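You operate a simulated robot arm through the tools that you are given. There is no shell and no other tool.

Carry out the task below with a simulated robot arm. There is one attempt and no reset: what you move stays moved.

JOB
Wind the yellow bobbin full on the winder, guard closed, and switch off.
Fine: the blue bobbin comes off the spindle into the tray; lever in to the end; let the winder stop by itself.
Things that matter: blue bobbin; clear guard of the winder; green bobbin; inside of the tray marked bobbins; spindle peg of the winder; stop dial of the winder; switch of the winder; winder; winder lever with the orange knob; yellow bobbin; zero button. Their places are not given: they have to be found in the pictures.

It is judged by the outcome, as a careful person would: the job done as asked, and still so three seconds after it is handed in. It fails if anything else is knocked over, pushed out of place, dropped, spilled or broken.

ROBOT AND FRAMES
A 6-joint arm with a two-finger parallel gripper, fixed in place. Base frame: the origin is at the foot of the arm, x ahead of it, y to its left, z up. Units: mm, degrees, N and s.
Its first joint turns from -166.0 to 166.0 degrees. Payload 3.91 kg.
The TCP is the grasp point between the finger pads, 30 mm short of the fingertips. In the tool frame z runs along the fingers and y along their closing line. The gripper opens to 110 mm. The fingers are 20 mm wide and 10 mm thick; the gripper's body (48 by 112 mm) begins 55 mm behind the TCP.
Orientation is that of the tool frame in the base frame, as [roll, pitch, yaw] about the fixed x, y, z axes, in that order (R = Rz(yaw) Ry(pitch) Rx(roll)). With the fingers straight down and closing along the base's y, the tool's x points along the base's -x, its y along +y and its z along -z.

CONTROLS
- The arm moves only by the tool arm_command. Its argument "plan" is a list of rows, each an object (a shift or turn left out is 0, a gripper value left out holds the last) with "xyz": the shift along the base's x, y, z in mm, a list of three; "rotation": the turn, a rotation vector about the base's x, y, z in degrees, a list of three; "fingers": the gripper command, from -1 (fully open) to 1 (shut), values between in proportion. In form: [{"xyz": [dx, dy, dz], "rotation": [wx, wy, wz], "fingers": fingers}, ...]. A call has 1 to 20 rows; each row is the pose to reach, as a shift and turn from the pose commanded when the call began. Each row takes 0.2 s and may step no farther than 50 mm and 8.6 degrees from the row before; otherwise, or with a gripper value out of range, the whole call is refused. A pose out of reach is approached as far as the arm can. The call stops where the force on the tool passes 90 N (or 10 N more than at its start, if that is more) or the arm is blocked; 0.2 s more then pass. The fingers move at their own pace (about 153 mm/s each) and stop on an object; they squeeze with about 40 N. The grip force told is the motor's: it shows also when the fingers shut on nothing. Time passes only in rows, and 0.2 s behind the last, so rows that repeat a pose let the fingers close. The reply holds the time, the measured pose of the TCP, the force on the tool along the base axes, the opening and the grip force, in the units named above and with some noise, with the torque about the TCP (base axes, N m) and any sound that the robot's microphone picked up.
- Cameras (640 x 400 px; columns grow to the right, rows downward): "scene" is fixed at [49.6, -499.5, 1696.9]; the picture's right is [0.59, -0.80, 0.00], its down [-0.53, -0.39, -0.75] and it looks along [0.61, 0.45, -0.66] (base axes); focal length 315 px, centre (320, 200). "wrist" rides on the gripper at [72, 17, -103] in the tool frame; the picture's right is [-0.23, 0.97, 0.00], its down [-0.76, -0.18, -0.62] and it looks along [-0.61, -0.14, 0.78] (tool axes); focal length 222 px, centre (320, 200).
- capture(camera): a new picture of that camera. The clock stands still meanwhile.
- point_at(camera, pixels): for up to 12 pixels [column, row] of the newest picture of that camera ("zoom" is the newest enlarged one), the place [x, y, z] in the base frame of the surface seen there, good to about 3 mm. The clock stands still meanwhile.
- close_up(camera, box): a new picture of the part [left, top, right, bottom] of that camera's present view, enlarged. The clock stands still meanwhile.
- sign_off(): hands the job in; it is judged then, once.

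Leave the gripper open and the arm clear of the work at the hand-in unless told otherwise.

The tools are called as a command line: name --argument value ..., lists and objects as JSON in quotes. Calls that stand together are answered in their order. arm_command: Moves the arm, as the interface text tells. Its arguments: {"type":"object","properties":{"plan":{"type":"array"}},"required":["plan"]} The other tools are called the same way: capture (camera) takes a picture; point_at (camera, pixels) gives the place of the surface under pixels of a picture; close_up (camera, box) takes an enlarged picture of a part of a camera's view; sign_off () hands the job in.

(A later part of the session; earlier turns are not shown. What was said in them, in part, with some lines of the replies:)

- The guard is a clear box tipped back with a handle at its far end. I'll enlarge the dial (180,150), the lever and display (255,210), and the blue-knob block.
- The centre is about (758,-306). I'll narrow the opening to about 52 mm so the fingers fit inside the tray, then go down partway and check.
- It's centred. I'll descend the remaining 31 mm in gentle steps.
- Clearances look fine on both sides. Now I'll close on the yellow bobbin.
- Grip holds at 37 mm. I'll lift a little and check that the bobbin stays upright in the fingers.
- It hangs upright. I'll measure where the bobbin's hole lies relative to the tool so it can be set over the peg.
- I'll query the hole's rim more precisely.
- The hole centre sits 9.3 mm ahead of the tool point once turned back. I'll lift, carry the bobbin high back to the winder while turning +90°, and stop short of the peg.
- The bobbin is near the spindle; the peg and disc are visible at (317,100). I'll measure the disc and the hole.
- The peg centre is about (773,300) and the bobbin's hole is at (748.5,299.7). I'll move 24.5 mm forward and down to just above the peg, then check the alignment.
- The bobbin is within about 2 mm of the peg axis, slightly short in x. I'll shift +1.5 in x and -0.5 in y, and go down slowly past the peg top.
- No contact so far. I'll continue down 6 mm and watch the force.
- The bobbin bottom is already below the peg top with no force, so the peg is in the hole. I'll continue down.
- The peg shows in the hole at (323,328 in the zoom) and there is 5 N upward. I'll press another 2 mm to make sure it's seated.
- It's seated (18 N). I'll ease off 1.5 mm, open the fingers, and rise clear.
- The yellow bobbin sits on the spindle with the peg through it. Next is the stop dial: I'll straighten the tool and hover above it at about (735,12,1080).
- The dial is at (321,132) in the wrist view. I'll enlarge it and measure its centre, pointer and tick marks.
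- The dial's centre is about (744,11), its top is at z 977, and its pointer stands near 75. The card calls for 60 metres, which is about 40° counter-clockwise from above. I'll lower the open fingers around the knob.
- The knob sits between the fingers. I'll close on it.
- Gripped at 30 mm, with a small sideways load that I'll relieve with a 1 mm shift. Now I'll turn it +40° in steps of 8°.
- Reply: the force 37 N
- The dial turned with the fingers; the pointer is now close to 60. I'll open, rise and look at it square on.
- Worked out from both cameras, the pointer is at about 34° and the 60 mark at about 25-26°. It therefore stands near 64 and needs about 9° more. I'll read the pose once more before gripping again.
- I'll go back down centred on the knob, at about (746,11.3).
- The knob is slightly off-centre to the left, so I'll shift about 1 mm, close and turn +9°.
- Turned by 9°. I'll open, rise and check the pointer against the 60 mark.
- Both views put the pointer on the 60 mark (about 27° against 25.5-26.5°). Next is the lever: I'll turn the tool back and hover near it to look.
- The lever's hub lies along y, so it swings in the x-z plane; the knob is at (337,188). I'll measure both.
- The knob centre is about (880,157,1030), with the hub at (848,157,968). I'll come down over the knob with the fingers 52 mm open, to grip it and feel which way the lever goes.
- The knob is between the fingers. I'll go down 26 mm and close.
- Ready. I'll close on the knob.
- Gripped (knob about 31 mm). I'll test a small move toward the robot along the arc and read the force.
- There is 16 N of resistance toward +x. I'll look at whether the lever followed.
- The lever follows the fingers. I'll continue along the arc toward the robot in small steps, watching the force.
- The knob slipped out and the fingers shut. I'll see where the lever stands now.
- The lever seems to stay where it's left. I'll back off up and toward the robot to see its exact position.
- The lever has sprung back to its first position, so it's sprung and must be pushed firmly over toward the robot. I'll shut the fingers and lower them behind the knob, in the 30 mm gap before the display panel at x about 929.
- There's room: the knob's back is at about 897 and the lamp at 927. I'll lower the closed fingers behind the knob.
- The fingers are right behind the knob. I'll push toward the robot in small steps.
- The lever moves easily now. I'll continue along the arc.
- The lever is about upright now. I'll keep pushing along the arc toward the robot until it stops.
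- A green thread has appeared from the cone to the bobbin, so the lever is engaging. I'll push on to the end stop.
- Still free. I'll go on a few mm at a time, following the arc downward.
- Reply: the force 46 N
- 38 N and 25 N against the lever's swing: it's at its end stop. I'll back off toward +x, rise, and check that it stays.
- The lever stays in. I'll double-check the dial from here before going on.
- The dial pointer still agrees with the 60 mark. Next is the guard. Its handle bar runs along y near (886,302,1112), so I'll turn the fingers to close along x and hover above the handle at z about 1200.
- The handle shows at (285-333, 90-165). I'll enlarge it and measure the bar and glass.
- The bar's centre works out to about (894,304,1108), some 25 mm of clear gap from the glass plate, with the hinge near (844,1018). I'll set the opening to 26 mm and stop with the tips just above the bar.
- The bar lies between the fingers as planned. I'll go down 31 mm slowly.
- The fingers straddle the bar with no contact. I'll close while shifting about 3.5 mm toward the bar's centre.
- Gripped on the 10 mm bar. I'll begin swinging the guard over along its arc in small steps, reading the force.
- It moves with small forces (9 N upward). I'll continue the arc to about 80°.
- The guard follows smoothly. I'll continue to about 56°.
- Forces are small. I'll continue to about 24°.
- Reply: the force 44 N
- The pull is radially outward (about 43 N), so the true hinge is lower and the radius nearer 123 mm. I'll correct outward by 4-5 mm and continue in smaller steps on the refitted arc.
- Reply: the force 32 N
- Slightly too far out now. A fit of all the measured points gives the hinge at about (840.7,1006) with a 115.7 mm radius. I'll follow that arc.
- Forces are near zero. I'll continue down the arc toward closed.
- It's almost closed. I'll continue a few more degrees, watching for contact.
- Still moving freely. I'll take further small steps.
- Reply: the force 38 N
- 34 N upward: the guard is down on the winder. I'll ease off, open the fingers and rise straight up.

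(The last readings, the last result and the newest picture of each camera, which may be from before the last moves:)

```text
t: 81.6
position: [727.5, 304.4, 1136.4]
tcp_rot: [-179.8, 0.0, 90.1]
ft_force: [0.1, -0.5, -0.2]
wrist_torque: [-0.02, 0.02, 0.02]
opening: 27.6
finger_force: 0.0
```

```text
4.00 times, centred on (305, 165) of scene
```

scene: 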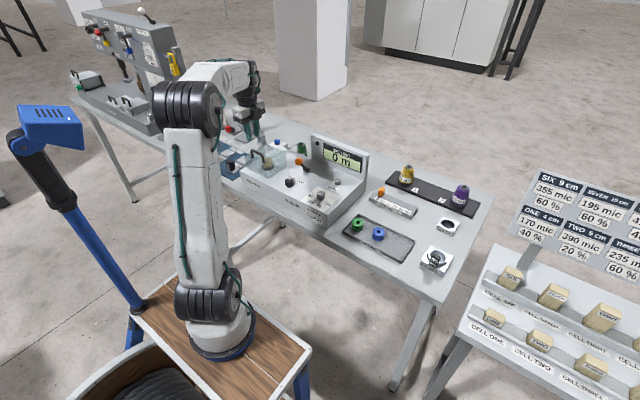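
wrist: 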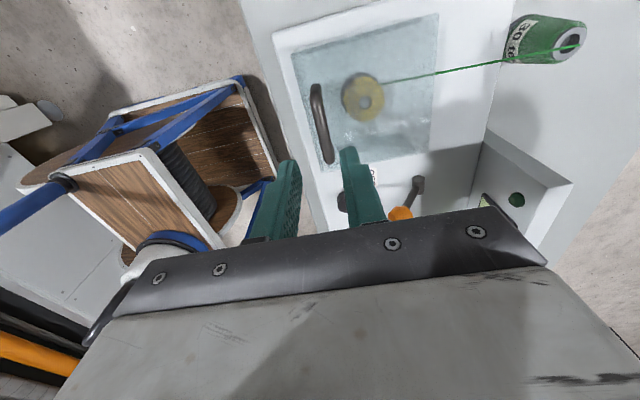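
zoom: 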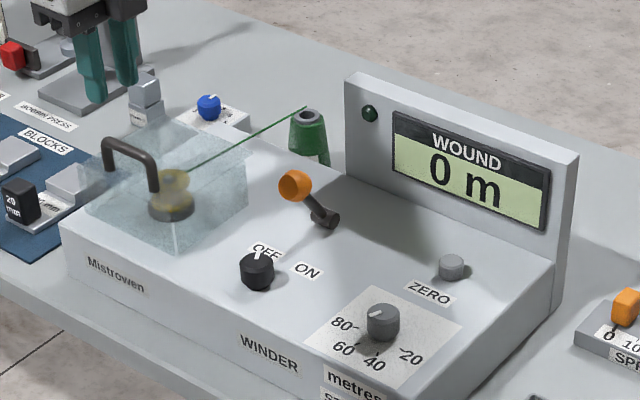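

The guard is closed and the lever is in. Next is the switch: I'll hover over it at about (725,152) with the tool turned so that the turn to ON stays clear of the lever knob.

arm_command --plan '[{"xyz": [0, -10, 0], "rotation": [0, 0, 8], "fingers": 0.2}, {"xyz": [0, -20, 0], "rotation": [0, 0, 16], "fingers": 0}, {"xyz": [0, -30, 0], "rotation": [0, 0, 24], "fingers": -0.1}, {"xyz": [0, -40, 0], "rotation": [0, 0, 32], "fingers": -0.1}, {"xyz": [0, -50, 0], "rotation": [0, 0, 40], "fingers": -0.1}, {"xyz": [0, -60, 0], "rotation": [0, 0, 48], "fingers": -0.1}, {"xyz": [0, -70, 0], "rotation": [0, 0, 56], "fingers": -0.1}, {"xyz": [0, -80, 0], "rotation": [0, 0, 64], "fingers": -0.1}, {"xyz": [0, -90, 0], "rotation": [0, 0, 72], "fingers": -0.1}, {"xyz": [0, -100, 0], "rotation": [0, 0, 80], "fingers": -0.1}, {"xyz": [0, -110, 0], "rotation": [0, 0, 88], "fingers": -0.1}, {"xyz": [0, -120, 0], "rotation": [0, 0, 96], "fingers": -0.1}, {"xyz": [0, -130, 0], "rotation": [0, 0, 104], "fingers": -0.1}, {"xyz": [0, -140, -10], "rotation": [0, 0, 112], "fingers": -0.1}, {"xyz": [0, -150, -30], "rotation": [0, 0, 120], "fingers": -0.1}, {"xyz": [0, -152, -50], "rotation": [0, 0, 122], "fingers": -0.1}, {"xyz": [0, -152, -50], "rotation": [0, 0, 122], "fingers": -0.1}]'

capture --camera "wrist"

close_up --camera "wrist" --box '[240, 70, 400, 190]'

```text
t: 85.2
position: [725.3, 152.2, 1089.3]
tcp_rot: [180.0, 0.0, -147.9]
ft_force: [0.1, 0.2, 0.3]
wrist_torque: [0.01, -0.02, 0.01]
opening: 60.5
finger_force: 0.1
```

```text
taken
```

wrist: 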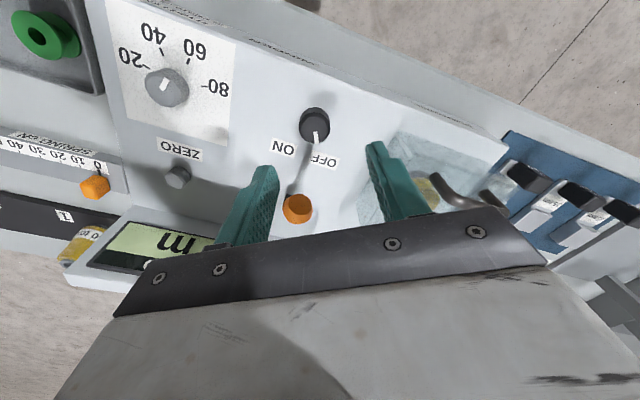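

```text
3.33 times, centred on (320, 130) of wrist
```

zoom: 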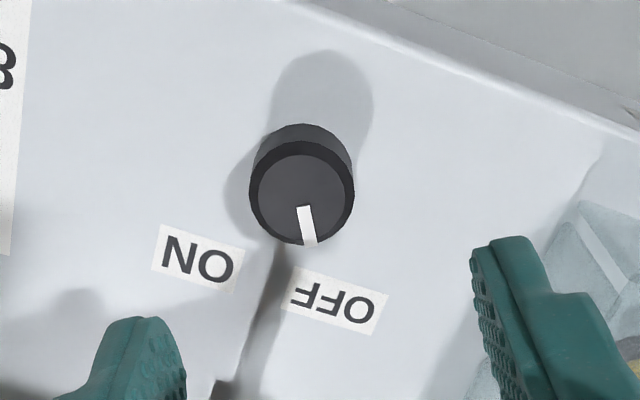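

The switch points at OFF, with ON about 60° clockwise. I'll confirm its centre.

point_at --camera "wrist" --pixels '[[314, 127], [305, 128], [324, 127], [314, 120], [315, 139], [297, 208]]'

```text
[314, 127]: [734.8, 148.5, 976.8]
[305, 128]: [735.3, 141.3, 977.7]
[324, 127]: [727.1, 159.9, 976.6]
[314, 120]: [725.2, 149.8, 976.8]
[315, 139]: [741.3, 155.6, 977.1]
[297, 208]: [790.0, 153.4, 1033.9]
```

The centre is about (734,150.5) with its top at 977. I'll descend with the fingers open around it.

arm_command --plan '[{"xyz": [4, -1, -35], "fingers": -0.05}, {"xyz": [8.7, -1.7, -70], "fingers": -0.05}, {"xyz": [8.7, -1.7, -88], "fingers": -0.05}, {"xyz": [8.7, -1.7, -100], "fingers": -0.05}, {"xyz": [8.7, -1.7, -100], "fingers": -0.05}]'

close_up --camera "wrist" --box '[240, 90, 400, 210]'

```text
t: 86.4
position: [735.7, 150.8, 989.0]
tcp_rot: [180.0, 0.0, -148.1]
ft_force: [0.2, 0.4, -0.6]
wrist_torque: [-0.03, 0.04, -0.01]
opening: 57.8
finger_force: 0.1
```

```text
3.33 times, centred on (320, 150) of wrist
```

zoom: 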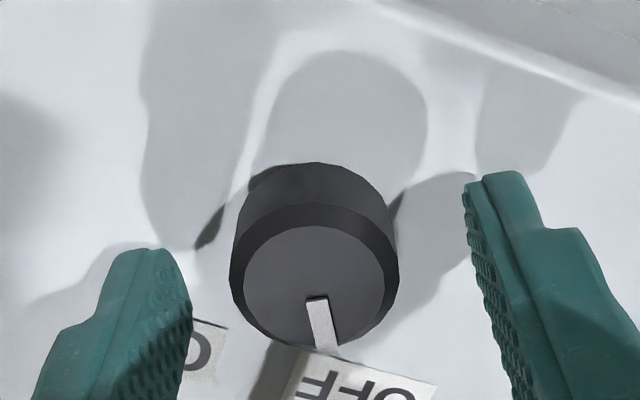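

The knob is between the fingers. I'll shift about 1 mm to centre and close.

arm_command --plan '[{"xyz": [0.5, -0.9, 0], "fingers": 0.2}, {"xyz": [0.5, -0.9, 0], "fingers": 0.5}, {"xyz": [0.5, -0.9, 0], "fingers": 1}, {"xyz": [0.5, -0.9, 0], "fingers": 1}]'

```text
t: 87.4
position: [735.0, 150.6, 989.1]
tcp_rot: [-179.9, 0.0, -148.0]
ft_force: [0.2, 1.8, -1.8]
wrist_torque: [0.29, 0.05, 0.01]
opening: 31.3
finger_force: 44.6
```

Gripped with almost no side load. Turning clockwise (-) toward ON now, about 60°, in 7.5° steps.

arm_command --plan '[{"rotation": [0, 0, -7.5], "fingers": 1}, {"rotation": [0, 0, -15], "fingers": 1}, {"rotation": [0, 0, -22.5], "fingers": 1}, {"rotation": [0, 0, -30], "fingers": 1}, {"rotation": [0, 0, -37.5], "fingers": 1}, {"rotation": [0, 0, -45], "fingers": 1}, {"rotation": [0, 0, -52], "fingers": 1}, {"rotation": [0, 0, -58], "fingers": 1}, {"rotation": [0, 0, -58], "fingers": 1}]'

close_up --camera "scene" --box '[235, 115, 375, 215]'

close_up --camera "wrist" --box '[240, 90, 400, 210]'

```text
t: 89.4
position: [735.3, 148.8, 988.9]
tcp_rot: [-180.0, 0.1, 153.9]
ft_force: [-4.9, 4.9, -1.0]
wrist_torque: [0.59, 0.32, 0.0]
opening: 31.6
finger_force: 45.6
```

```text
4.00 times, centred on (305, 165) of scene
```

zoom: 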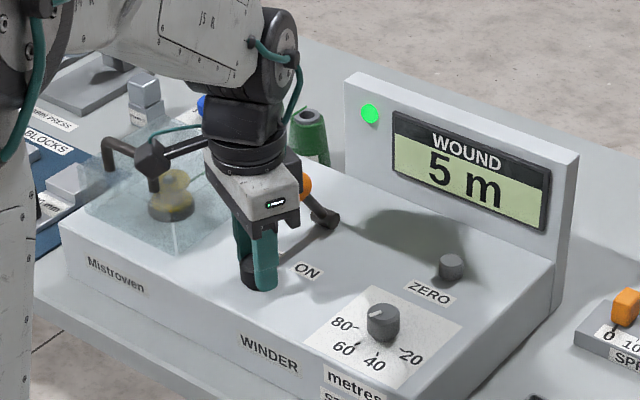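

```text
3.33 times, centred on (320, 150) of wrist
```

zoom: 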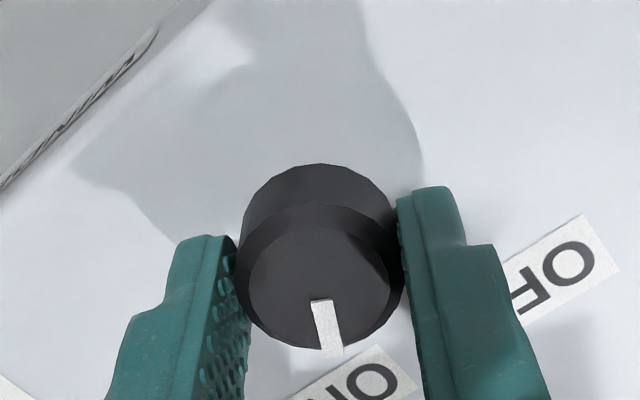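

The lamp is green and the counter reads 5 m: it's winding. I'll hold still, wait about 2 s and look again.

arm_command --plan '[{"fingers": 1}, {"fingers": 1}, {"fingers": 1}, {"fingers": 1}, {"fingers": 1}, {"fingers": 1}, {"fingers": 1}, {"fingers": 1}]'

close_up --camera "scene" --box '[235, 115, 375, 215]'

close_up --camera "scene" --box '[250, 140, 300, 180]'

```text
t: 91.2
position: [735.6, 150.5, 988.2]
tcp_rot: [180.0, 0.0, 154.0]
ft_force: [-6.5, 4.1, -1.2]
wrist_torque: [0.45, -0.08, 0.01]
opening: 31.7
finger_force: 45.6
```

```text
4.00 times, centred on (305, 165) of scene
```

zoom: 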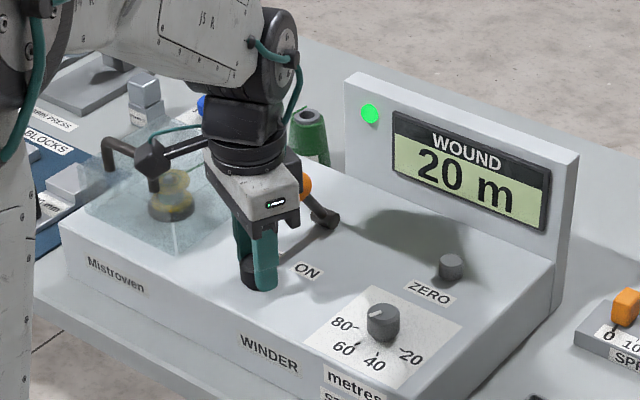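

```text
10.00 times, centred on (275, 160) of scene
```

zoom: 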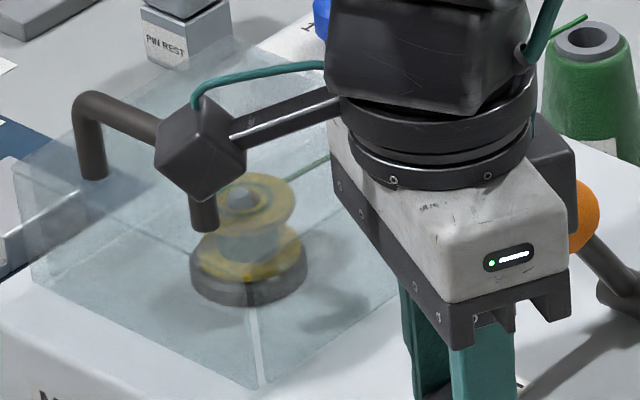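

20 m, climbing about 8 m/s, and thread is building on the core. I'll wait further.

arm_command --plan '[{"fingers": 1}, {"fingers": 1}, {"fingers": 1}, {"fingers": 1}, {"fingers": 1}, {"fingers": 1}, {"fingers": 1}, {"fingers": 1}, {"fingers": 1}, {"fingers": 1}, {"fingers": 1}]'

close_up --camera "scene" --box '[235, 115, 375, 215]'

close_up --camera "scene" --box '[250, 140, 300, 180]'

```text
t: 93.6
position: [735.0, 149.3, 989.0]
tcp_rot: [-179.9, 0.0, 153.9]
ft_force: [-7.8, 3.4, -2.8]
wrist_torque: [0.44, 0.01, 0.01]
opening: 31.8
finger_force: 44.6
```

```text
4.00 times, centred on (305, 165) of scene
```

zoom: 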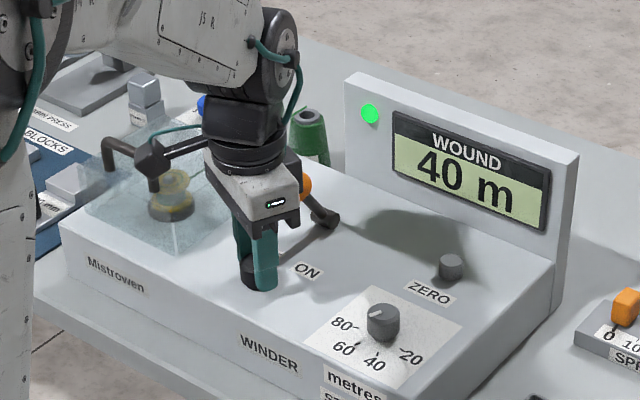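

```text
10.00 times, centred on (275, 160) of scene
```

zoom: 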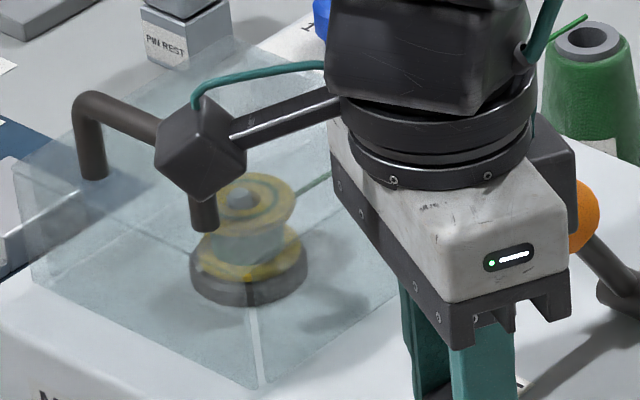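

40 m. I'll wait for the rest, until it stops by itself.

arm_command --plan '[{"fingers": 1}, {"fingers": 1}, {"fingers": 1}, {"fingers": 1}, {"fingers": 1}, {"fingers": 1}, {"fingers": 1}, {"fingers": 1}, {"fingers": 1}, {"fingers": 1}, {"fingers": 1}, {"fingers": 1}, {"fingers": 1}, {"fingers": 1}]'

close_up --camera "scene" --box '[235, 115, 375, 215]'

close_up --camera "scene" --box '[250, 140, 300, 180]'

```text
t: 96.6
position: [736.4, 148.7, 988.8]
tcp_rot: [180.0, 0.0, 154.1]
ft_force: [-8.5, 0.8, -3.3]
wrist_torque: [0.44, -0.02, -0.03]
opening: 31.5
finger_force: 44.7
```

```text
4.00 times, centred on (305, 165) of scene
```

zoom: 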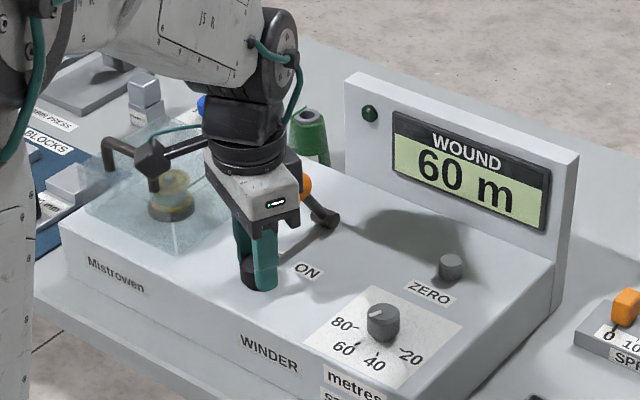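

```text
10.00 times, centred on (275, 160) of scene
```

zoom: 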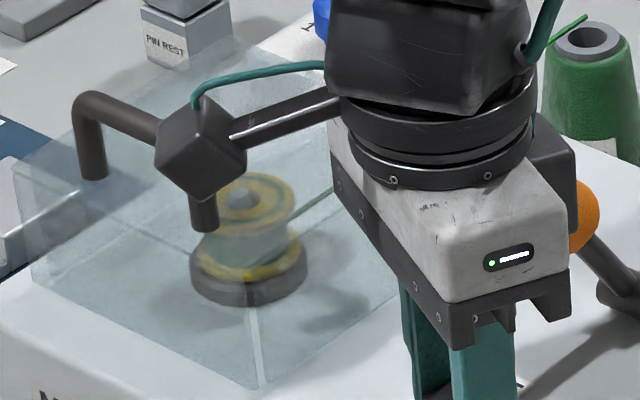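

The winder stopped by itself at 60 m and the lamp is out. The knob is still in my grip, so I'll turn it back counter-clockwise to OFF.

arm_command --plan '[{"rotation": [0, 0, 7.5], "fingers": 1}, {"rotation": [0, 0, 15], "fingers": 1}, {"rotation": [0, 0, 22.5], "fingers": 1}, {"rotation": [0, 0, 30], "fingers": 1}, {"rotation": [0, 0, 37.5], "fingers": 1}, {"rotation": [0, 0, 45], "fingers": 1}, {"rotation": [0, 0, 52], "fingers": 1}, {"rotation": [0, 0, 58], "fingers": 1}, {"rotation": [0, 0, 60], "fingers": 1}, {"rotation": [0, 0, 60], "fingers": 1}]'

close_up --camera "wrist" --box '[240, 90, 400, 210]'

close_up --camera "scene" --box '[235, 115, 375, 215]'

```text
t: 98.8
position: [735.5, 150.6, 989.4]
tcp_rot: [179.9, 0.1, -145.9]
ft_force: [-3.5, 9.9, -6.6]
wrist_torque: [-0.04, -0.1, -0.37]
opening: 31.7
finger_force: 44.7
```

```text
3.33 times, centred on (320, 150) of wrist
```

zoom: 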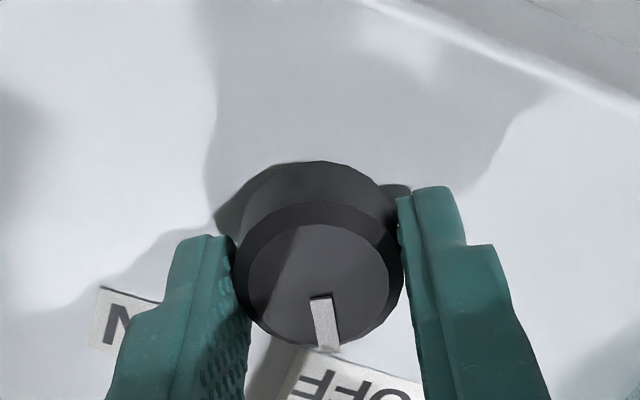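

```text
4.00 times, centred on (305, 165) of scene
```

zoom: 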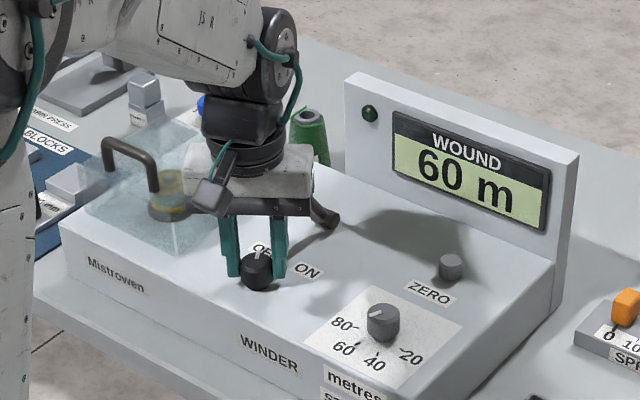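

A turning torque of -0.37 N m shows it's at the OFF stop. I'll release, rise, and look at the bobbin and switch.

arm_command --plan '[{"rotation": [0, 0, -1], "fingers": 0.3}, {"rotation": [0, 0, -1], "fingers": 0}, {"rotation": [0, 0, -1], "fingers": 0}, {"xyz": [0, 0, 20], "fingers": 0}, {"xyz": [-5, 0, 60], "fingers": 0}, {"xyz": [-10, 0, 100], "fingers": 0}, {"xyz": [-10, 0, 100], "fingers": 0}]'

capture --camera "wrist"

close_up --camera "wrist" --box '[240, 70, 400, 190]'

close_up --camera "scene" --box '[250, 140, 300, 180]'

```text
t: 100.4
position: [726.3, 150.6, 1090.5]
tcp_rot: [180.0, 0.0, -146.0]
ft_force: [-0.2, -0.2, -1.1]
wrist_torque: [0.05, -0.02, 0.01]
opening: 54.9
finger_force: 0.0
```

```text
taken
```

wrist: 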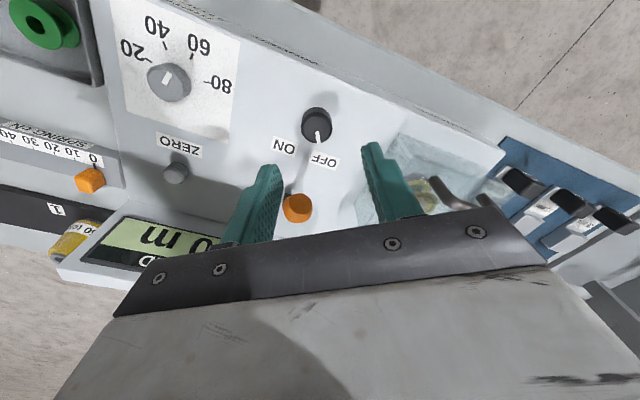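

```text
3.33 times, centred on (320, 130) of wrist
```

zoom: 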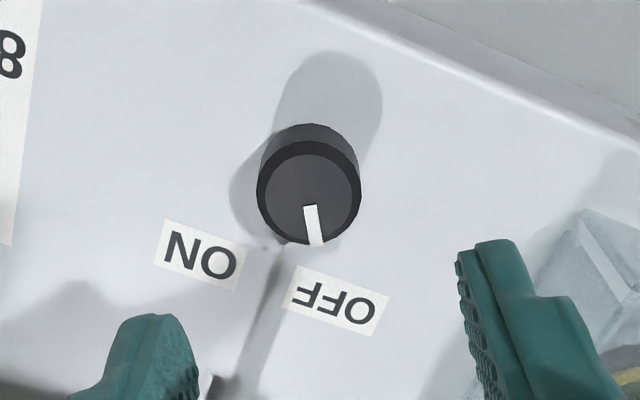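

```text
10.00 times, centred on (275, 160) of scene
```

zoom: 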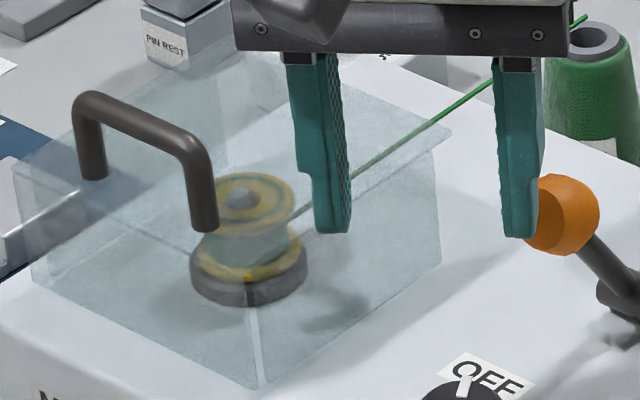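

The switch points at OFF. To judge whether the bobbin is full, I'll move the wrist camera to view it from the front, low and through the guard, first turning the tool square.

arm_command --plan '[{"xyz": [-15, 15, 10], "rotation": [0, 0, -8], "fingers": -0.5}, {"xyz": [-30, 30, 10], "rotation": [0, 0, -16], "fingers": -1}, {"xyz": [-50, 50, 10], "rotation": [0, 0, -24], "fingers": -1}, {"xyz": [-70, 70, 0], "rotation": [0, 0, -32], "fingers": -1}, {"xyz": [-86, 90, -10], "rotation": [0, 0, -34], "fingers": -1}, {"xyz": [-86, 90, -10], "rotation": [0, 0, -34], "fingers": -1}]'

arm_command --plan '[{"xyz": [0, 0, -5], "rotation": [0, -8, 0], "fingers": -1}, {"xyz": [0, 0, -10], "rotation": [0, -16, 0], "fingers": -1}, {"xyz": [0, 0, -20], "rotation": [0, -24, 0], "fingers": -1}, {"xyz": [0, 0, -20], "rotation": [0, -25, 0], "fingers": -1}]'

capture --camera "wrist"

close_up --camera "wrist" --box '[345, 140, 425, 210]'

```text
t: 101.8
position: [638.1, 240.3, 1079.7]
tcp_rot: [180.0, 0.1, 179.9]
ft_force: [-0.1, 0.1, 0.1]
wrist_torque: [-0.01, -0.05, 0.04]
opening: 109.9
finger_force: 0.0
```

```text
t: 102.8
position: [640.3, 240.1, 1059.8]
tcp_rot: [179.9, 25.0, 179.9]
ft_force: [-0.4, 0.8, 0.4]
wrist_torque: [0.0, 0.0, 0.02]
opening: 110.0
finger_force: 0.1
```

```text
taken
```

wrist: 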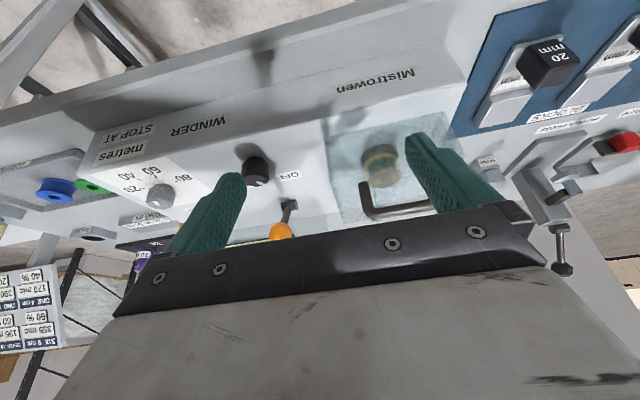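

```text
5.71 times, centred on (385, 175) of wrist
```

zoom: 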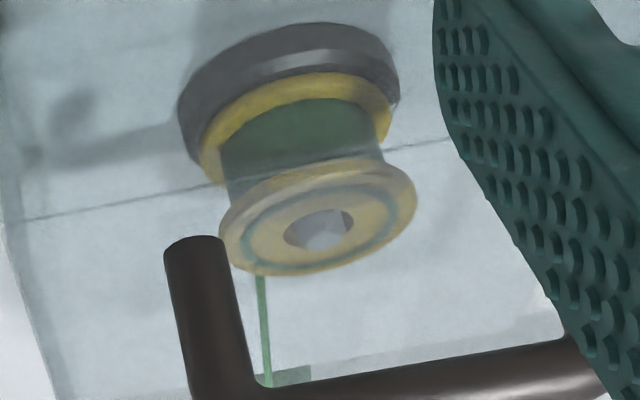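

Thread is clearly wound, but I want to compare its fill with the full blue bobbin. I'll enlarge the yellow further here, and the blue in the tray by the scene camera.

close_up --camera "wrist" --box '[362, 140, 402, 180]'

close_up --camera "scene" --box '[364, 222, 394, 248]'

close_up --camera "scene" --box '[252, 148, 282, 174]'

```text
10.00 times, centred on (382, 160) of wrist
```

zoom: 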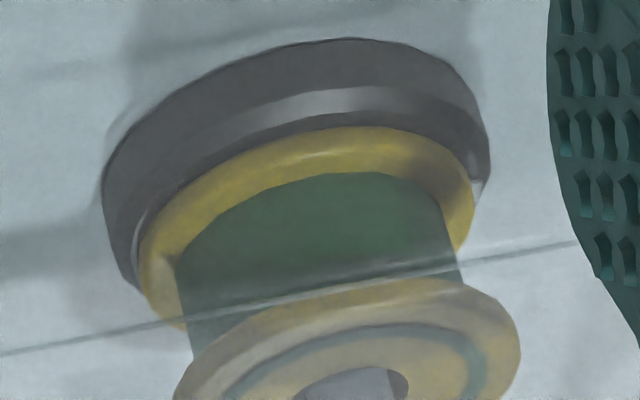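

```text
15.38 times, centred on (379, 235) of scene
```

zoom: 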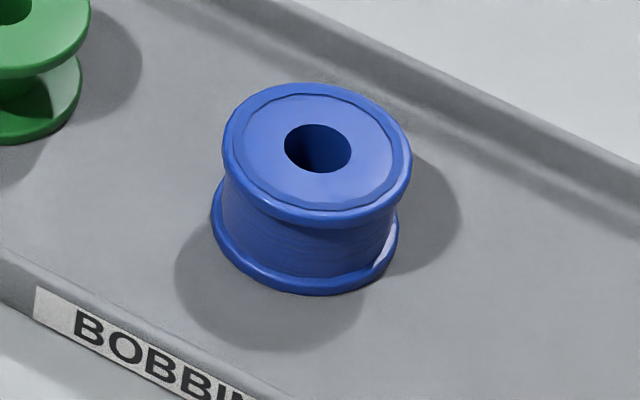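

```text
15.38 times, centred on (267, 161) of scene
```

zoom: 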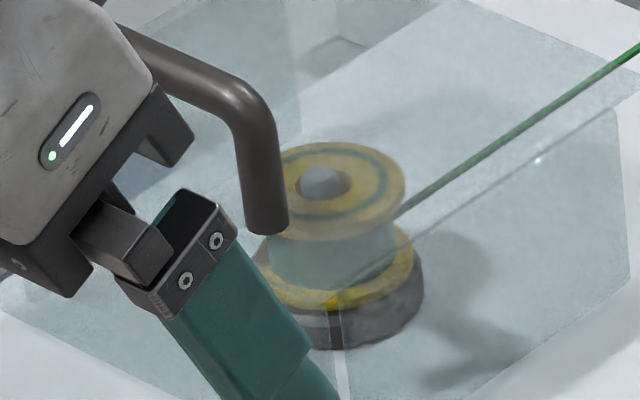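

The thread fills only about 0.78 of the flange on the yellow bobbin, against about 0.93 on the full blue one. So 60 m is visibly not full. The dial stood at 80 when I found it (75-76°, the 80 mark), which fits a full bobbin. I'll turn it back to 80 and let the winder finish. First I'll straighten the tool and move over the dial.

arm_command --plan '[{"xyz": [5, -25, 15], "rotation": [0, 8, 0], "fingers": -0.5}, {"xyz": [15, -60, 30], "rotation": [0, 16, 0], "fingers": -0.1}, {"xyz": [30, -100, 30], "rotation": [0, 24, 0], "fingers": -0.1}, {"xyz": [50, -140, 25], "rotation": [0, 25, 0], "fingers": -0.1}, {"xyz": [70, -180, 20], "rotation": [0, 25, 0], "fingers": -0.1}, {"xyz": [90, -215, 20], "rotation": [0, 25, 0], "fingers": -0.1}, {"xyz": [95, -229, 20], "rotation": [0, 25, 0], "fingers": -0.1}, {"xyz": [95, -229, 20], "rotation": [0, 25, 0], "fingers": -0.1}]'

arm_command --plan '[{"rotation": [0, 0, 8], "fingers": -0.1}, {"rotation": [0, 0, 16], "fingers": -0.1}, {"rotation": [0, 0, 24], "fingers": -0.1}, {"rotation": [0, 0, 25], "fingers": -0.1}, {"rotation": [0, 0, 25], "fingers": -0.1}]'

capture --camera "wrist"

close_up --camera "wrist" --box '[260, 70, 380, 160]'

```text
t: 104.6
position: [733.4, 9.5, 1079.9]
tcp_rot: [180.0, 0.0, -179.9]
ft_force: [-0.9, -0.4, -0.1]
wrist_torque: [0.01, 0.03, 0.01]
opening: 60.4
finger_force: 0.0
```

```text
t: 105.8
position: [734.1, 10.7, 1080.3]
tcp_rot: [-180.0, 0.0, -154.9]
ft_force: [-0.1, 0.4, -0.2]
wrist_torque: [-0.01, -0.02, -0.03]
opening: 60.6
finger_force: 0.1
```

```text
taken
```

wrist: 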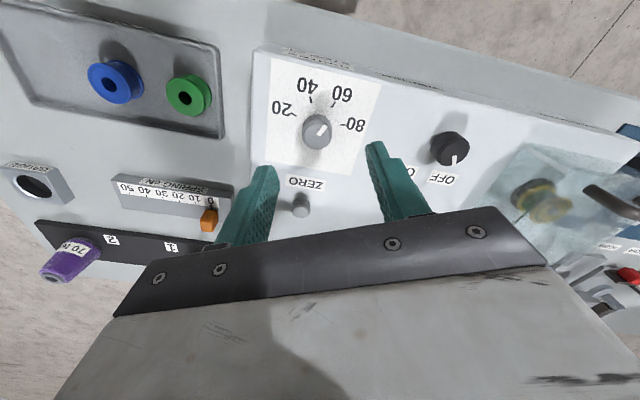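

```text
4.44 times, centred on (320, 115) of wrist
```

zoom: 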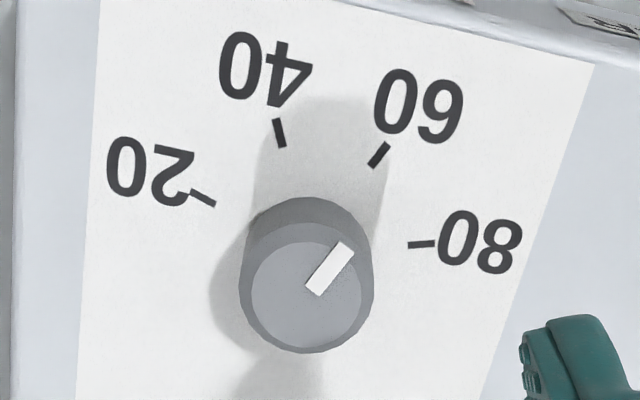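

The pointer is on 60. I'll lower around the knob again and turn it clockwise by 50° to 80.

arm_command --plan '[{"xyz": [6, 0, -35], "fingers": -0.1}, {"xyz": [12.7, 0.3, -65], "fingers": -0.1}, {"xyz": [12.7, 0.3, -85], "fingers": -0.1}, {"xyz": [12.7, 0.3, -94], "fingers": -0.1}, {"xyz": [12.7, 0.3, -94], "fingers": -0.1}]'

close_up --camera "wrist" --box '[240, 100, 400, 220]'

```text
t: 107.0
position: [747.5, 11.3, 985.2]
tcp_rot: [180.0, 0.0, -154.9]
ft_force: [-0.1, 0.0, -0.8]
wrist_torque: [0.0, 0.03, 0.0]
opening: 60.5
finger_force: 0.1
```

```text
3.33 times, centred on (320, 160) of wrist
```

zoom: 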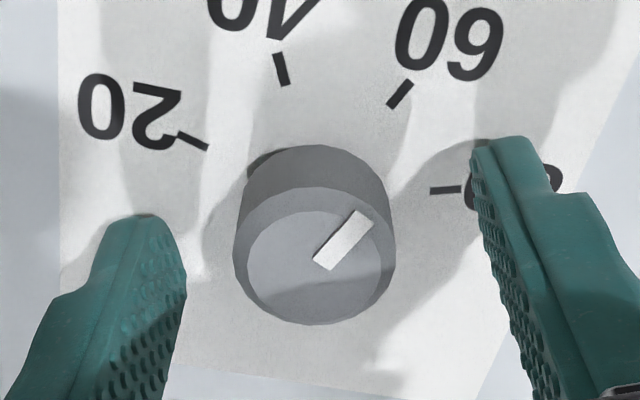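

Centred well enough. I'll close on the knob and turn -50°.

arm_command --plan '[{"xyz": [0.4, -0.9, 0], "fingers": 0.2}, {"xyz": [0.4, -0.9, 0], "fingers": 0.5}, {"xyz": [0.4, -0.9, 0], "fingers": 1}, {"xyz": [0.4, -0.9, 0], "fingers": 1}, {"xyz": [0.4, -0.9, 0], "rotation": [0, 0, -7], "fingers": 1}, {"xyz": [0.4, -0.9, 0], "rotation": [0, 0, -14], "fingers": 1}, {"xyz": [0.4, -0.9, 0], "rotation": [0, 0, -21], "fingers": 1}, {"xyz": [0.4, -0.9, 0], "rotation": [0, 0, -28], "fingers": 1}, {"xyz": [0.4, -0.9, 0], "rotation": [0, 0, -35], "fingers": 1}, {"xyz": [0.4, -0.9, 0], "rotation": [0, 0, -42], "fingers": 1}, {"xyz": [0.4, -0.9, 0], "rotation": [0, 0, -48], "fingers": 1}, {"xyz": [0.4, -0.9, 0], "rotation": [0, 0, -50], "fingers": 1}, {"xyz": [0.4, -0.9, 0], "rotation": [0, 0, -50], "fingers": 1}]'

close_up --camera "scene" --box '[300, 175, 350, 215]'

close_up --camera "wrist" --box '[240, 100, 400, 220]'

```text
t: 109.8
position: [747.9, 9.4, 986.3]
tcp_rot: [-180.0, 0.0, 155.0]
ft_force: [-4.6, -8.3, -7.3]
wrist_torque: [0.28, 0.01, 0.49]
opening: 29.7
finger_force: 45.2
```

```text
10.00 times, centred on (325, 195) of scene
```

zoom: 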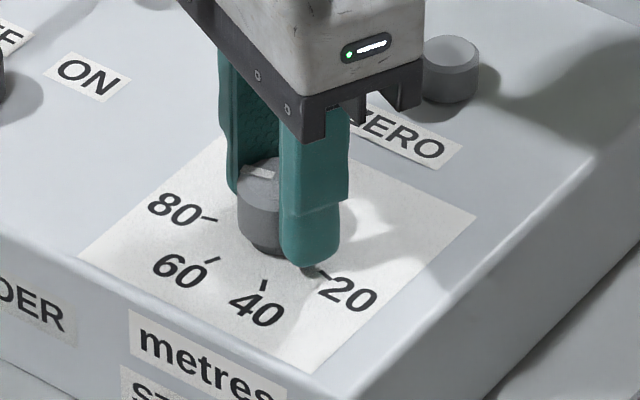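

```text
3.33 times, centred on (320, 160) of wrist
```

zoom: 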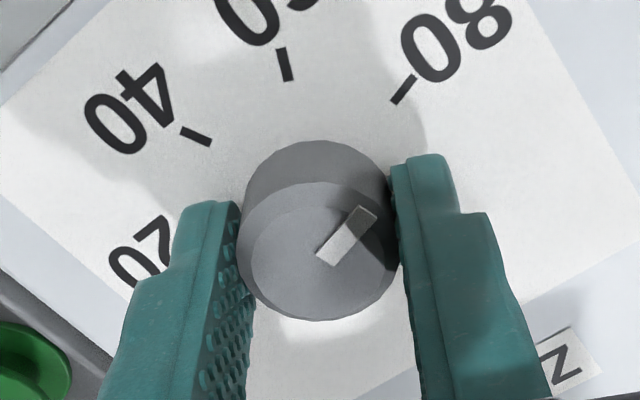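

A turning resistance of +0.49 N m: the dial has reached its end at 80. I'll release, rise and check.

arm_command --plan '[{"rotation": [0, 0, 0.5], "fingers": 0.3}, {"rotation": [0, 0, 0.5], "fingers": 0}, {"rotation": [0, 0, 0.5], "fingers": 0}, {"xyz": [0, 0, 20], "rotation": [0, 0, 0.5], "fingers": 0}, {"xyz": [-5, 0, 60], "rotation": [0, 0, 0.5], "fingers": 0}, {"xyz": [-13, 0, 95], "rotation": [0, 0, 0.5], "fingers": 0}, {"xyz": [-13, 0, 95], "rotation": [0, 0, 0.5], "fingers": 0}]'

close_up --camera "wrist" --box '[260, 70, 380, 160]'

close_up --camera "scene" --box '[300, 175, 350, 215]'

close_up --camera "scene" --box '[235, 115, 375, 215]'

```text
t: 111.4
position: [735.1, 12.5, 1081.3]
tcp_rot: [-180.0, 0.0, 155.5]
ft_force: [-0.1, 0.7, -0.3]
wrist_torque: [-0.03, 0.02, -0.01]
opening: 54.8
finger_force: 0.1
```

```text
4.44 times, centred on (320, 115) of wrist
```

zoom: 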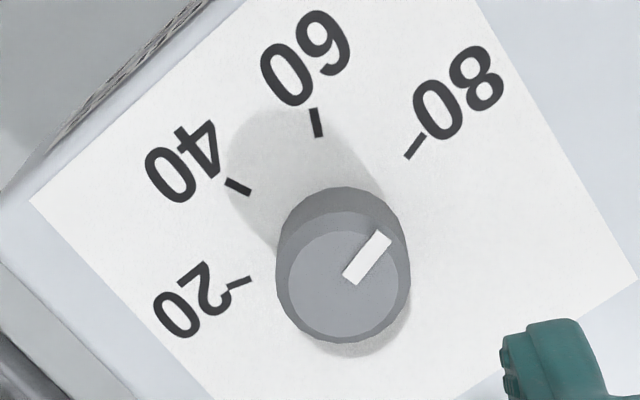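

```text
10.00 times, centred on (325, 195) of scene
```

zoom: 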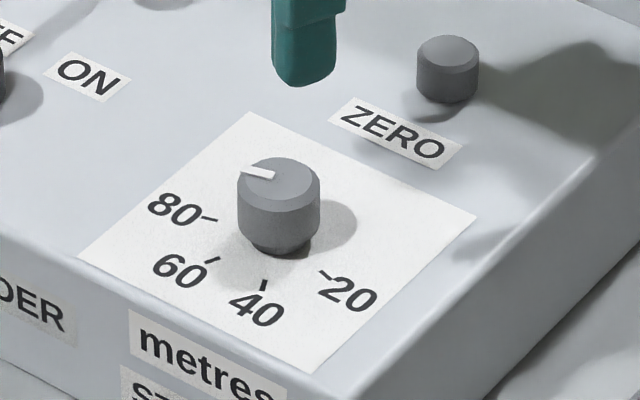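

```text
4.00 times, centred on (305, 165) of scene
```

zoom: 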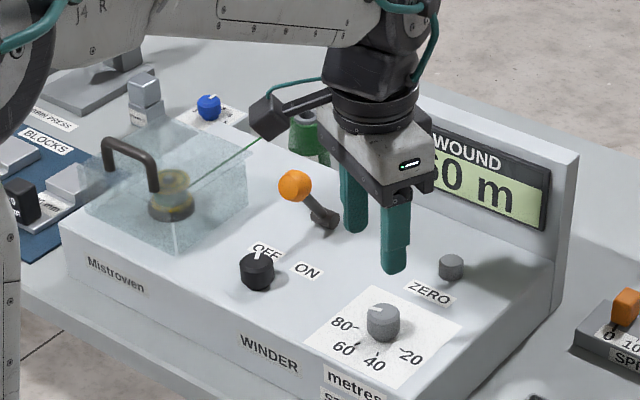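

The dial is back exactly as I first found it, on 80. The lever is still in, the guard closed, and the counter at 60 m. I'll return to the switch.

arm_command --plan '[{"xyz": [-2, 18, 10], "rotation": [0, 0, 7.5], "fingers": -0.05}, {"xyz": [-4, 36, 10], "rotation": [0, 0, 15], "fingers": -0.05}, {"xyz": [-6, 54, 10], "rotation": [0, 0, 22.5], "fingers": -0.05}, {"xyz": [-8, 72, 10], "rotation": [0, 0, 30], "fingers": -0.05}, {"xyz": [-9, 90, 10], "rotation": [0, 0, 37.5], "fingers": -0.05}, {"xyz": [-9, 108, 10], "rotation": [0, 0, 45], "fingers": -0.05}, {"xyz": [-9, 126, 10], "rotation": [0, 0, 52.5], "fingers": -0.05}, {"xyz": [-9, 139, 8], "rotation": [0, 0, 56.5], "fingers": -0.05}, {"xyz": [-9, 139, 8], "rotation": [0, 0, 56.5], "fingers": -0.05}]'

close_up --camera "wrist" --box '[240, 70, 400, 190]'

```text
t: 113.4
position: [724.3, 148.2, 1087.8]
tcp_rot: [179.9, 0.0, -148.0]
ft_force: [-0.1, 0.3, -0.5]
wrist_torque: [0.0, -0.04, -0.01]
opening: 57.8
finger_force: 0.0
```

```text
3.33 times, centred on (320, 130) of wrist
```

zoom: 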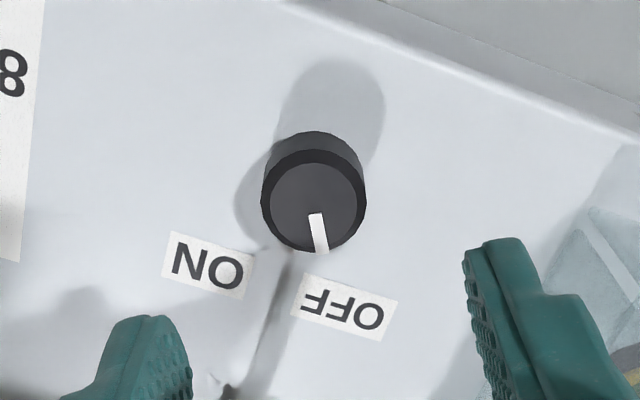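

The switch is at OFF below me. I'll go down around it again.

arm_command --plan '[{"xyz": [5, 0.7, -35], "fingers": -0.05}, {"xyz": [10.5, 1.4, -70], "fingers": -0.05}, {"xyz": [10.5, 1.4, -88], "fingers": -0.05}, {"xyz": [10.5, 1.4, -99], "fingers": -0.05}, {"xyz": [10.5, 1.4, -99], "fingers": -0.05}]'

close_up --camera "wrist" --box '[240, 90, 400, 210]'

```text
t: 114.6
position: [735.7, 150.4, 988.9]
tcp_rot: [-180.0, 0.0, -147.9]
ft_force: [-0.8, 0.0, 0.3]
wrist_torque: [0.0, 0.03, 0.04]
opening: 57.6
finger_force: 0.1
```

```text
3.33 times, centred on (320, 150) of wrist
```

zoom: 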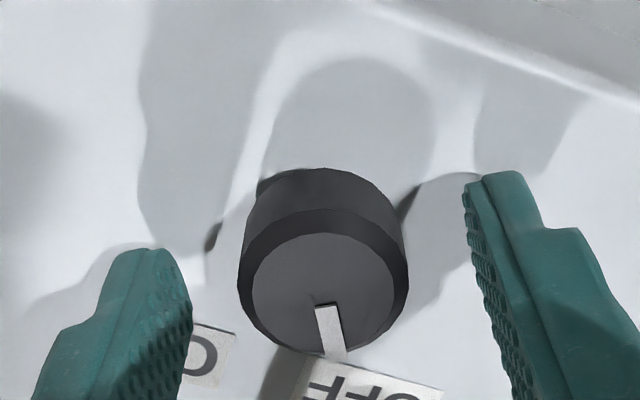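

Well centred. I'll close and turn -58° to ON.

arm_command --plan '[{"fingers": 0.2}, {"fingers": 0.5}, {"fingers": 1}, {"fingers": 1}, {"rotation": [0, 0, -7.5], "fingers": 1}, {"rotation": [0, 0, -15], "fingers": 1}, {"rotation": [0, 0, -22.5], "fingers": 1}, {"rotation": [0, 0, -30], "fingers": 1}, {"rotation": [0, 0, -37.5], "fingers": 1}, {"rotation": [0, 0, -45], "fingers": 1}, {"rotation": [0, 0, -52], "fingers": 1}, {"rotation": [0, 0, -58], "fingers": 1}, {"rotation": [0, 0, -58], "fingers": 1}]'

close_up --camera "scene" --box '[235, 115, 375, 215]'

close_up --camera "scene" --box '[252, 148, 282, 174]'

```text
t: 117.4
position: [735.2, 150.0, 988.3]
tcp_rot: [-179.8, -0.3, 153.9]
ft_force: [-18.5, -11.6, -31.2]
wrist_torque: [0.53, 0.63, -0.02]
opening: 31.7
finger_force: 45.3
```

```text
4.00 times, centred on (305, 165) of scene
```

zoom: 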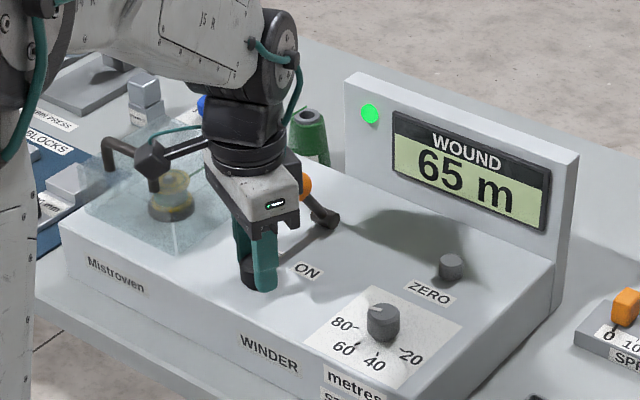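

```text
15.38 times, centred on (267, 161) of scene
```

zoom: 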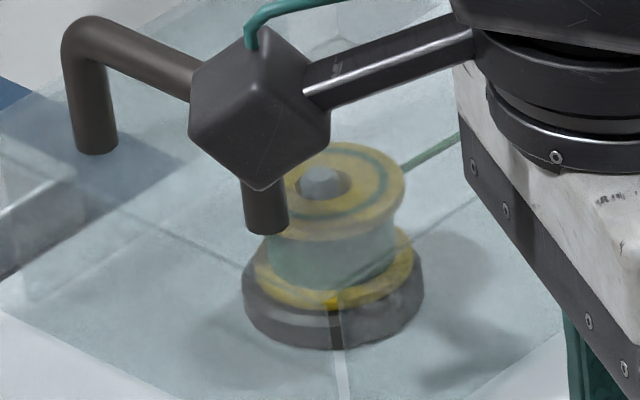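

It resumed: 65 m and climbing. I'll wait until it stops by itself.

arm_command --plan '[{"fingers": 1}, {"fingers": 1}, {"fingers": 1}, {"fingers": 1}, {"fingers": 1}, {"fingers": 1}, {"fingers": 1}, {"fingers": 1}, {"fingers": 1}, {"fingers": 1}, {"fingers": 1}, {"fingers": 1}, {"fingers": 1}, {"fingers": 1}, {"fingers": 1}]'

close_up --camera "scene" --box '[235, 115, 375, 215]'

close_up --camera "scene" --box '[252, 148, 282, 174]'

```text
t: 120.6
position: [735.7, 149.3, 988.6]
tcp_rot: [-179.9, -0.1, 154.0]
ft_force: [-17.6, -16.5, -32.3]
wrist_torque: [0.19, 0.18, 0.01]
opening: 31.6
finger_force: 44.9
```

```text
4.00 times, centred on (305, 165) of scene
```

zoom: 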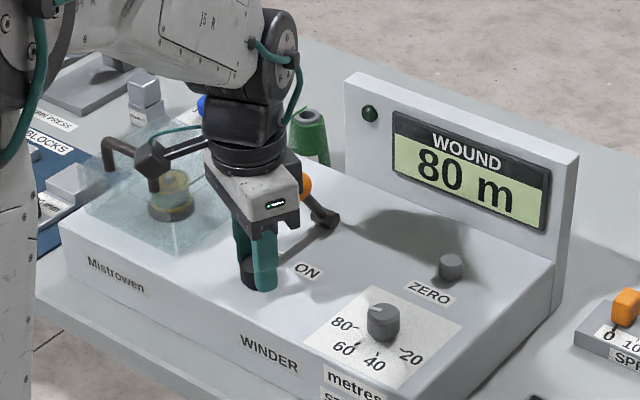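

```text
15.38 times, centred on (267, 161) of scene
```

zoom: 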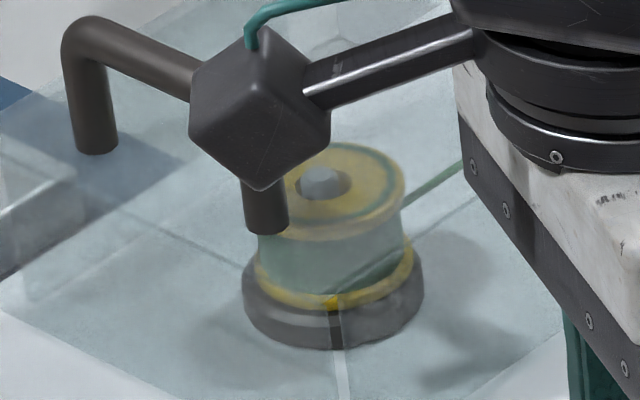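

It stopped by itself at 80 m, and the thread now fills about 0.92 of the flange, like the full blue one. I'll turn the switch back to OFF.

arm_command --plan '[{"rotation": [0, 0, 7.5], "fingers": 1}, {"rotation": [0, 0, 15], "fingers": 1}, {"rotation": [0, 0, 22.5], "fingers": 1}, {"rotation": [0, 0, 30], "fingers": 1}, {"rotation": [0, 0, 37.5], "fingers": 1}, {"rotation": [0, 0, 45], "fingers": 1}, {"rotation": [0, 0, 52], "fingers": 1}, {"rotation": [0, 0, 58], "fingers": 1}, {"rotation": [0, 0, 60], "fingers": 1}, {"rotation": [0, 0, 60], "fingers": 1}]'

close_up --camera "scene" --box '[235, 115, 375, 215]'

```text
t: 122.8
position: [736.5, 150.2, 989.6]
tcp_rot: [-180.0, 0.0, -145.8]
ft_force: [-13.4, -0.8, -27.8]
wrist_torque: [-0.23, -0.21, -0.1]
opening: 31.6
finger_force: 45.0
```

```text
4.00 times, centred on (305, 165) of scene
```

zoom: 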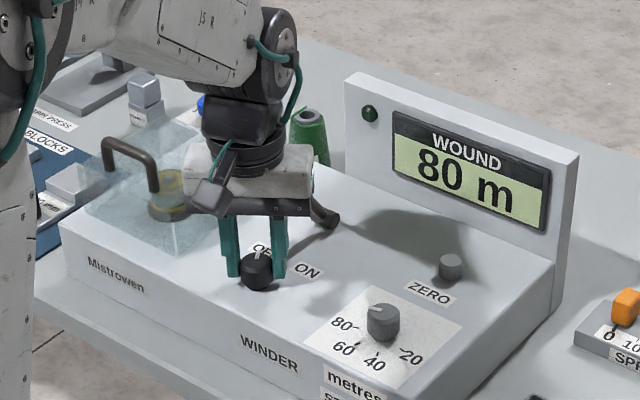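

The pointer is back at OFF. I'll nudge 1.5° more to be sure, then release and rise clear.

arm_command --plan '[{"rotation": [0, 0, 1.5], "fingers": 1}, {"rotation": [0, 0, 1.5], "fingers": 1}]'

arm_command --plan '[{"rotation": [0, 0, -0.5], "fingers": 0.3}, {"rotation": [0, 0, -0.5], "fingers": 0}, {"rotation": [0, 0, -0.5], "fingers": 0}, {"xyz": [0, 0, 20], "rotation": [0, 0, -0.5], "fingers": 0}, {"xyz": [-5, 0, 60], "rotation": [0, 0, -0.5], "fingers": 0}, {"xyz": [-10, 0, 100], "rotation": [0, 0, -0.5], "fingers": 0}, {"xyz": [-10, 0, 100], "rotation": [0, 0, -0.5], "fingers": 0}]'

close_up --camera "wrist" --box '[240, 70, 400, 190]'

```text
t: 123.4
position: [736.2, 149.9, 989.4]
tcp_rot: [180.0, 0.1, -144.5]
ft_force: [-8.4, 2.8, -16.9]
wrist_torque: [0.31, 0.66, -0.18]
opening: 31.5
finger_force: 45.5
```

```text
t: 125.0
position: [723.0, 147.8, 1091.5]
tcp_rot: [180.0, 0.0, -145.0]
ft_force: [1.5, -0.4, 0.2]
wrist_torque: [0.0, 0.01, -0.01]
opening: 55.1
finger_force: 0.1
```

```text
3.33 times, centred on (320, 130) of wrist
```

zoom: 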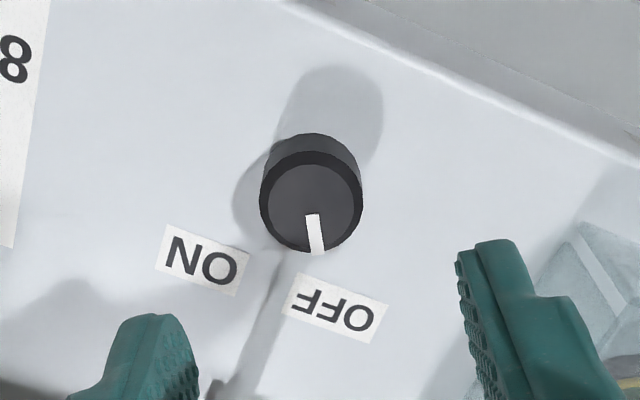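

The switch is at OFF. I'll open the gripper, withdraw up and back toward the start pose, then take final pictures.

arm_command --plan '[{"xyz": [-10, 0, 40], "rotation": [0, 0, -7], "fingers": -0.5}, {"xyz": [-35, -5, 80], "rotation": [0, 0, -14], "fingers": -1}, {"xyz": [-70, -10, 110], "rotation": [0, 0, -21], "fingers": -1}, {"xyz": [-110, -15, 135], "rotation": [0, 0, -28], "fingers": -1}, {"xyz": [-150, -20, 160], "rotation": [0, 0, -35], "fingers": -1}, {"xyz": [-190, -25, 175], "rotation": [0, 0, -35], "fingers": -1}, {"xyz": [-230, -30, 180], "rotation": [0, 0, -35], "fingers": -1}, {"xyz": [-230, -30, 180], "rotation": [0, 0, -35], "fingers": -1}]'

capture --camera "scene"

close_up --camera "scene" --box '[235, 115, 375, 215]'

close_up --camera "scene" --box '[250, 135, 300, 180]'

close_up --camera "scene" --box '[330, 150, 490, 280]'

```text
t: 126.8
position: [495.2, 120.5, 1269.0]
tcp_rot: [180.0, 0.0, -180.0]
ft_force: [0.1, -0.1, 0.2]
wrist_torque: [-0.04, 0.01, 0.01]
opening: 110.2
finger_force: 0.0
```

```text
taken
```

scene: 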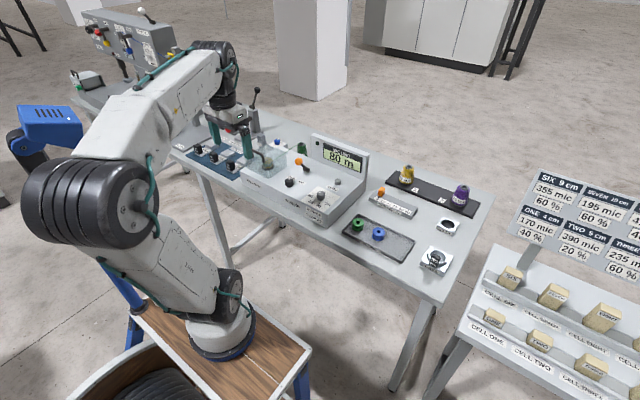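

```text
4.00 times, centred on (305, 165) of scene
```

zoom: 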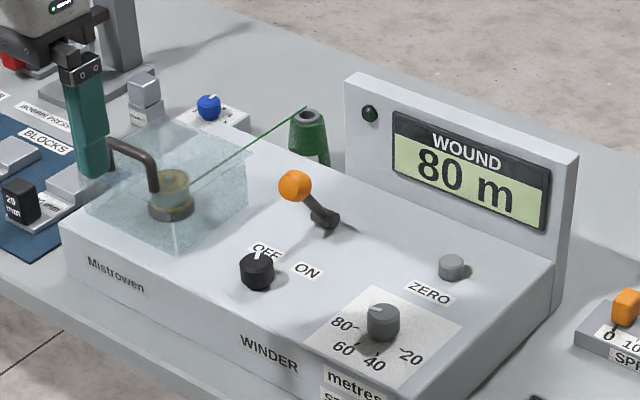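

```text
8.89 times, centred on (275, 158) of scene
```

zoom: 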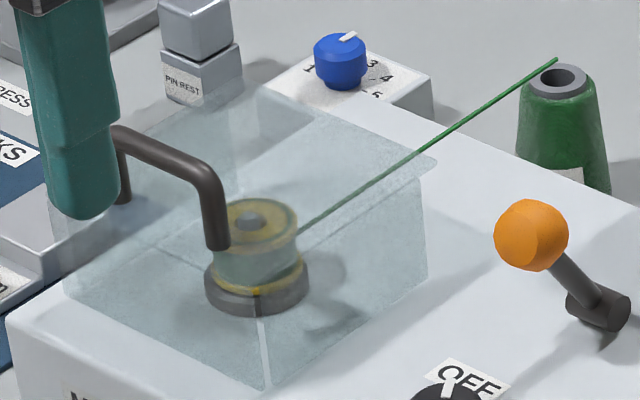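

```text
3.08 times, centred on (410, 215) of scene
```

zoom: 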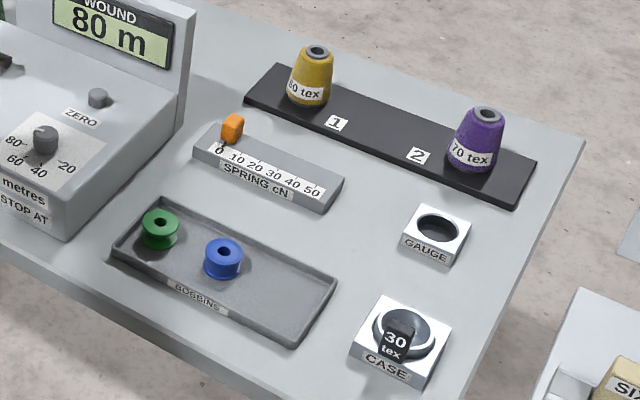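

The final pictures show:
- **Yellow bobbin:** on the spindle, wound to 80 m and full.
- **Guard, lever, switch:** guard closed, lever in, switch at OFF with the lamp out.
- **Blue bobbin:** upright in the tray beside the green one, which hasn't moved.
- **Dial:** back at 80, where I found it.
- **Arm:** clear, with the gripper open.

I'm handing the job in.

sign_off

```text
The job is handed in.
```

The yellow bobbin is wound full at 80 m and still on the spindle, with the guard closed and the switch off. The job has been handed in; I haven't seen the verdict.

- **Blue bobbin:** it came off the spindle and stands upright in the tray. The green bobbin beside it hasn't moved.
- **Lever:** pushed in to its end stop, and it stayed in. My first try at gripping the knob slipped and the lever sprang back, so I pushed it over from behind.
- **Two runs instead of one:** I first turned the stop dial from 80 to 60, because the HEAD 3 card on the bench says 60 metres. The winder stopped by itself at 60 m, but the bobbin was visibly less full than the blue one. I turned the dial back to 80 and the winder ran on to 80 m, where it stopped by itself again.
- **What "full" meant:** I took it as 80 m. The dial stood there at the start, it's the end of the scale, and the thread then matched the blue bobbin. If you meant the card's 60 m, the bobbin holds 20 m too much.

The arm is clear of the work with the gripper open.
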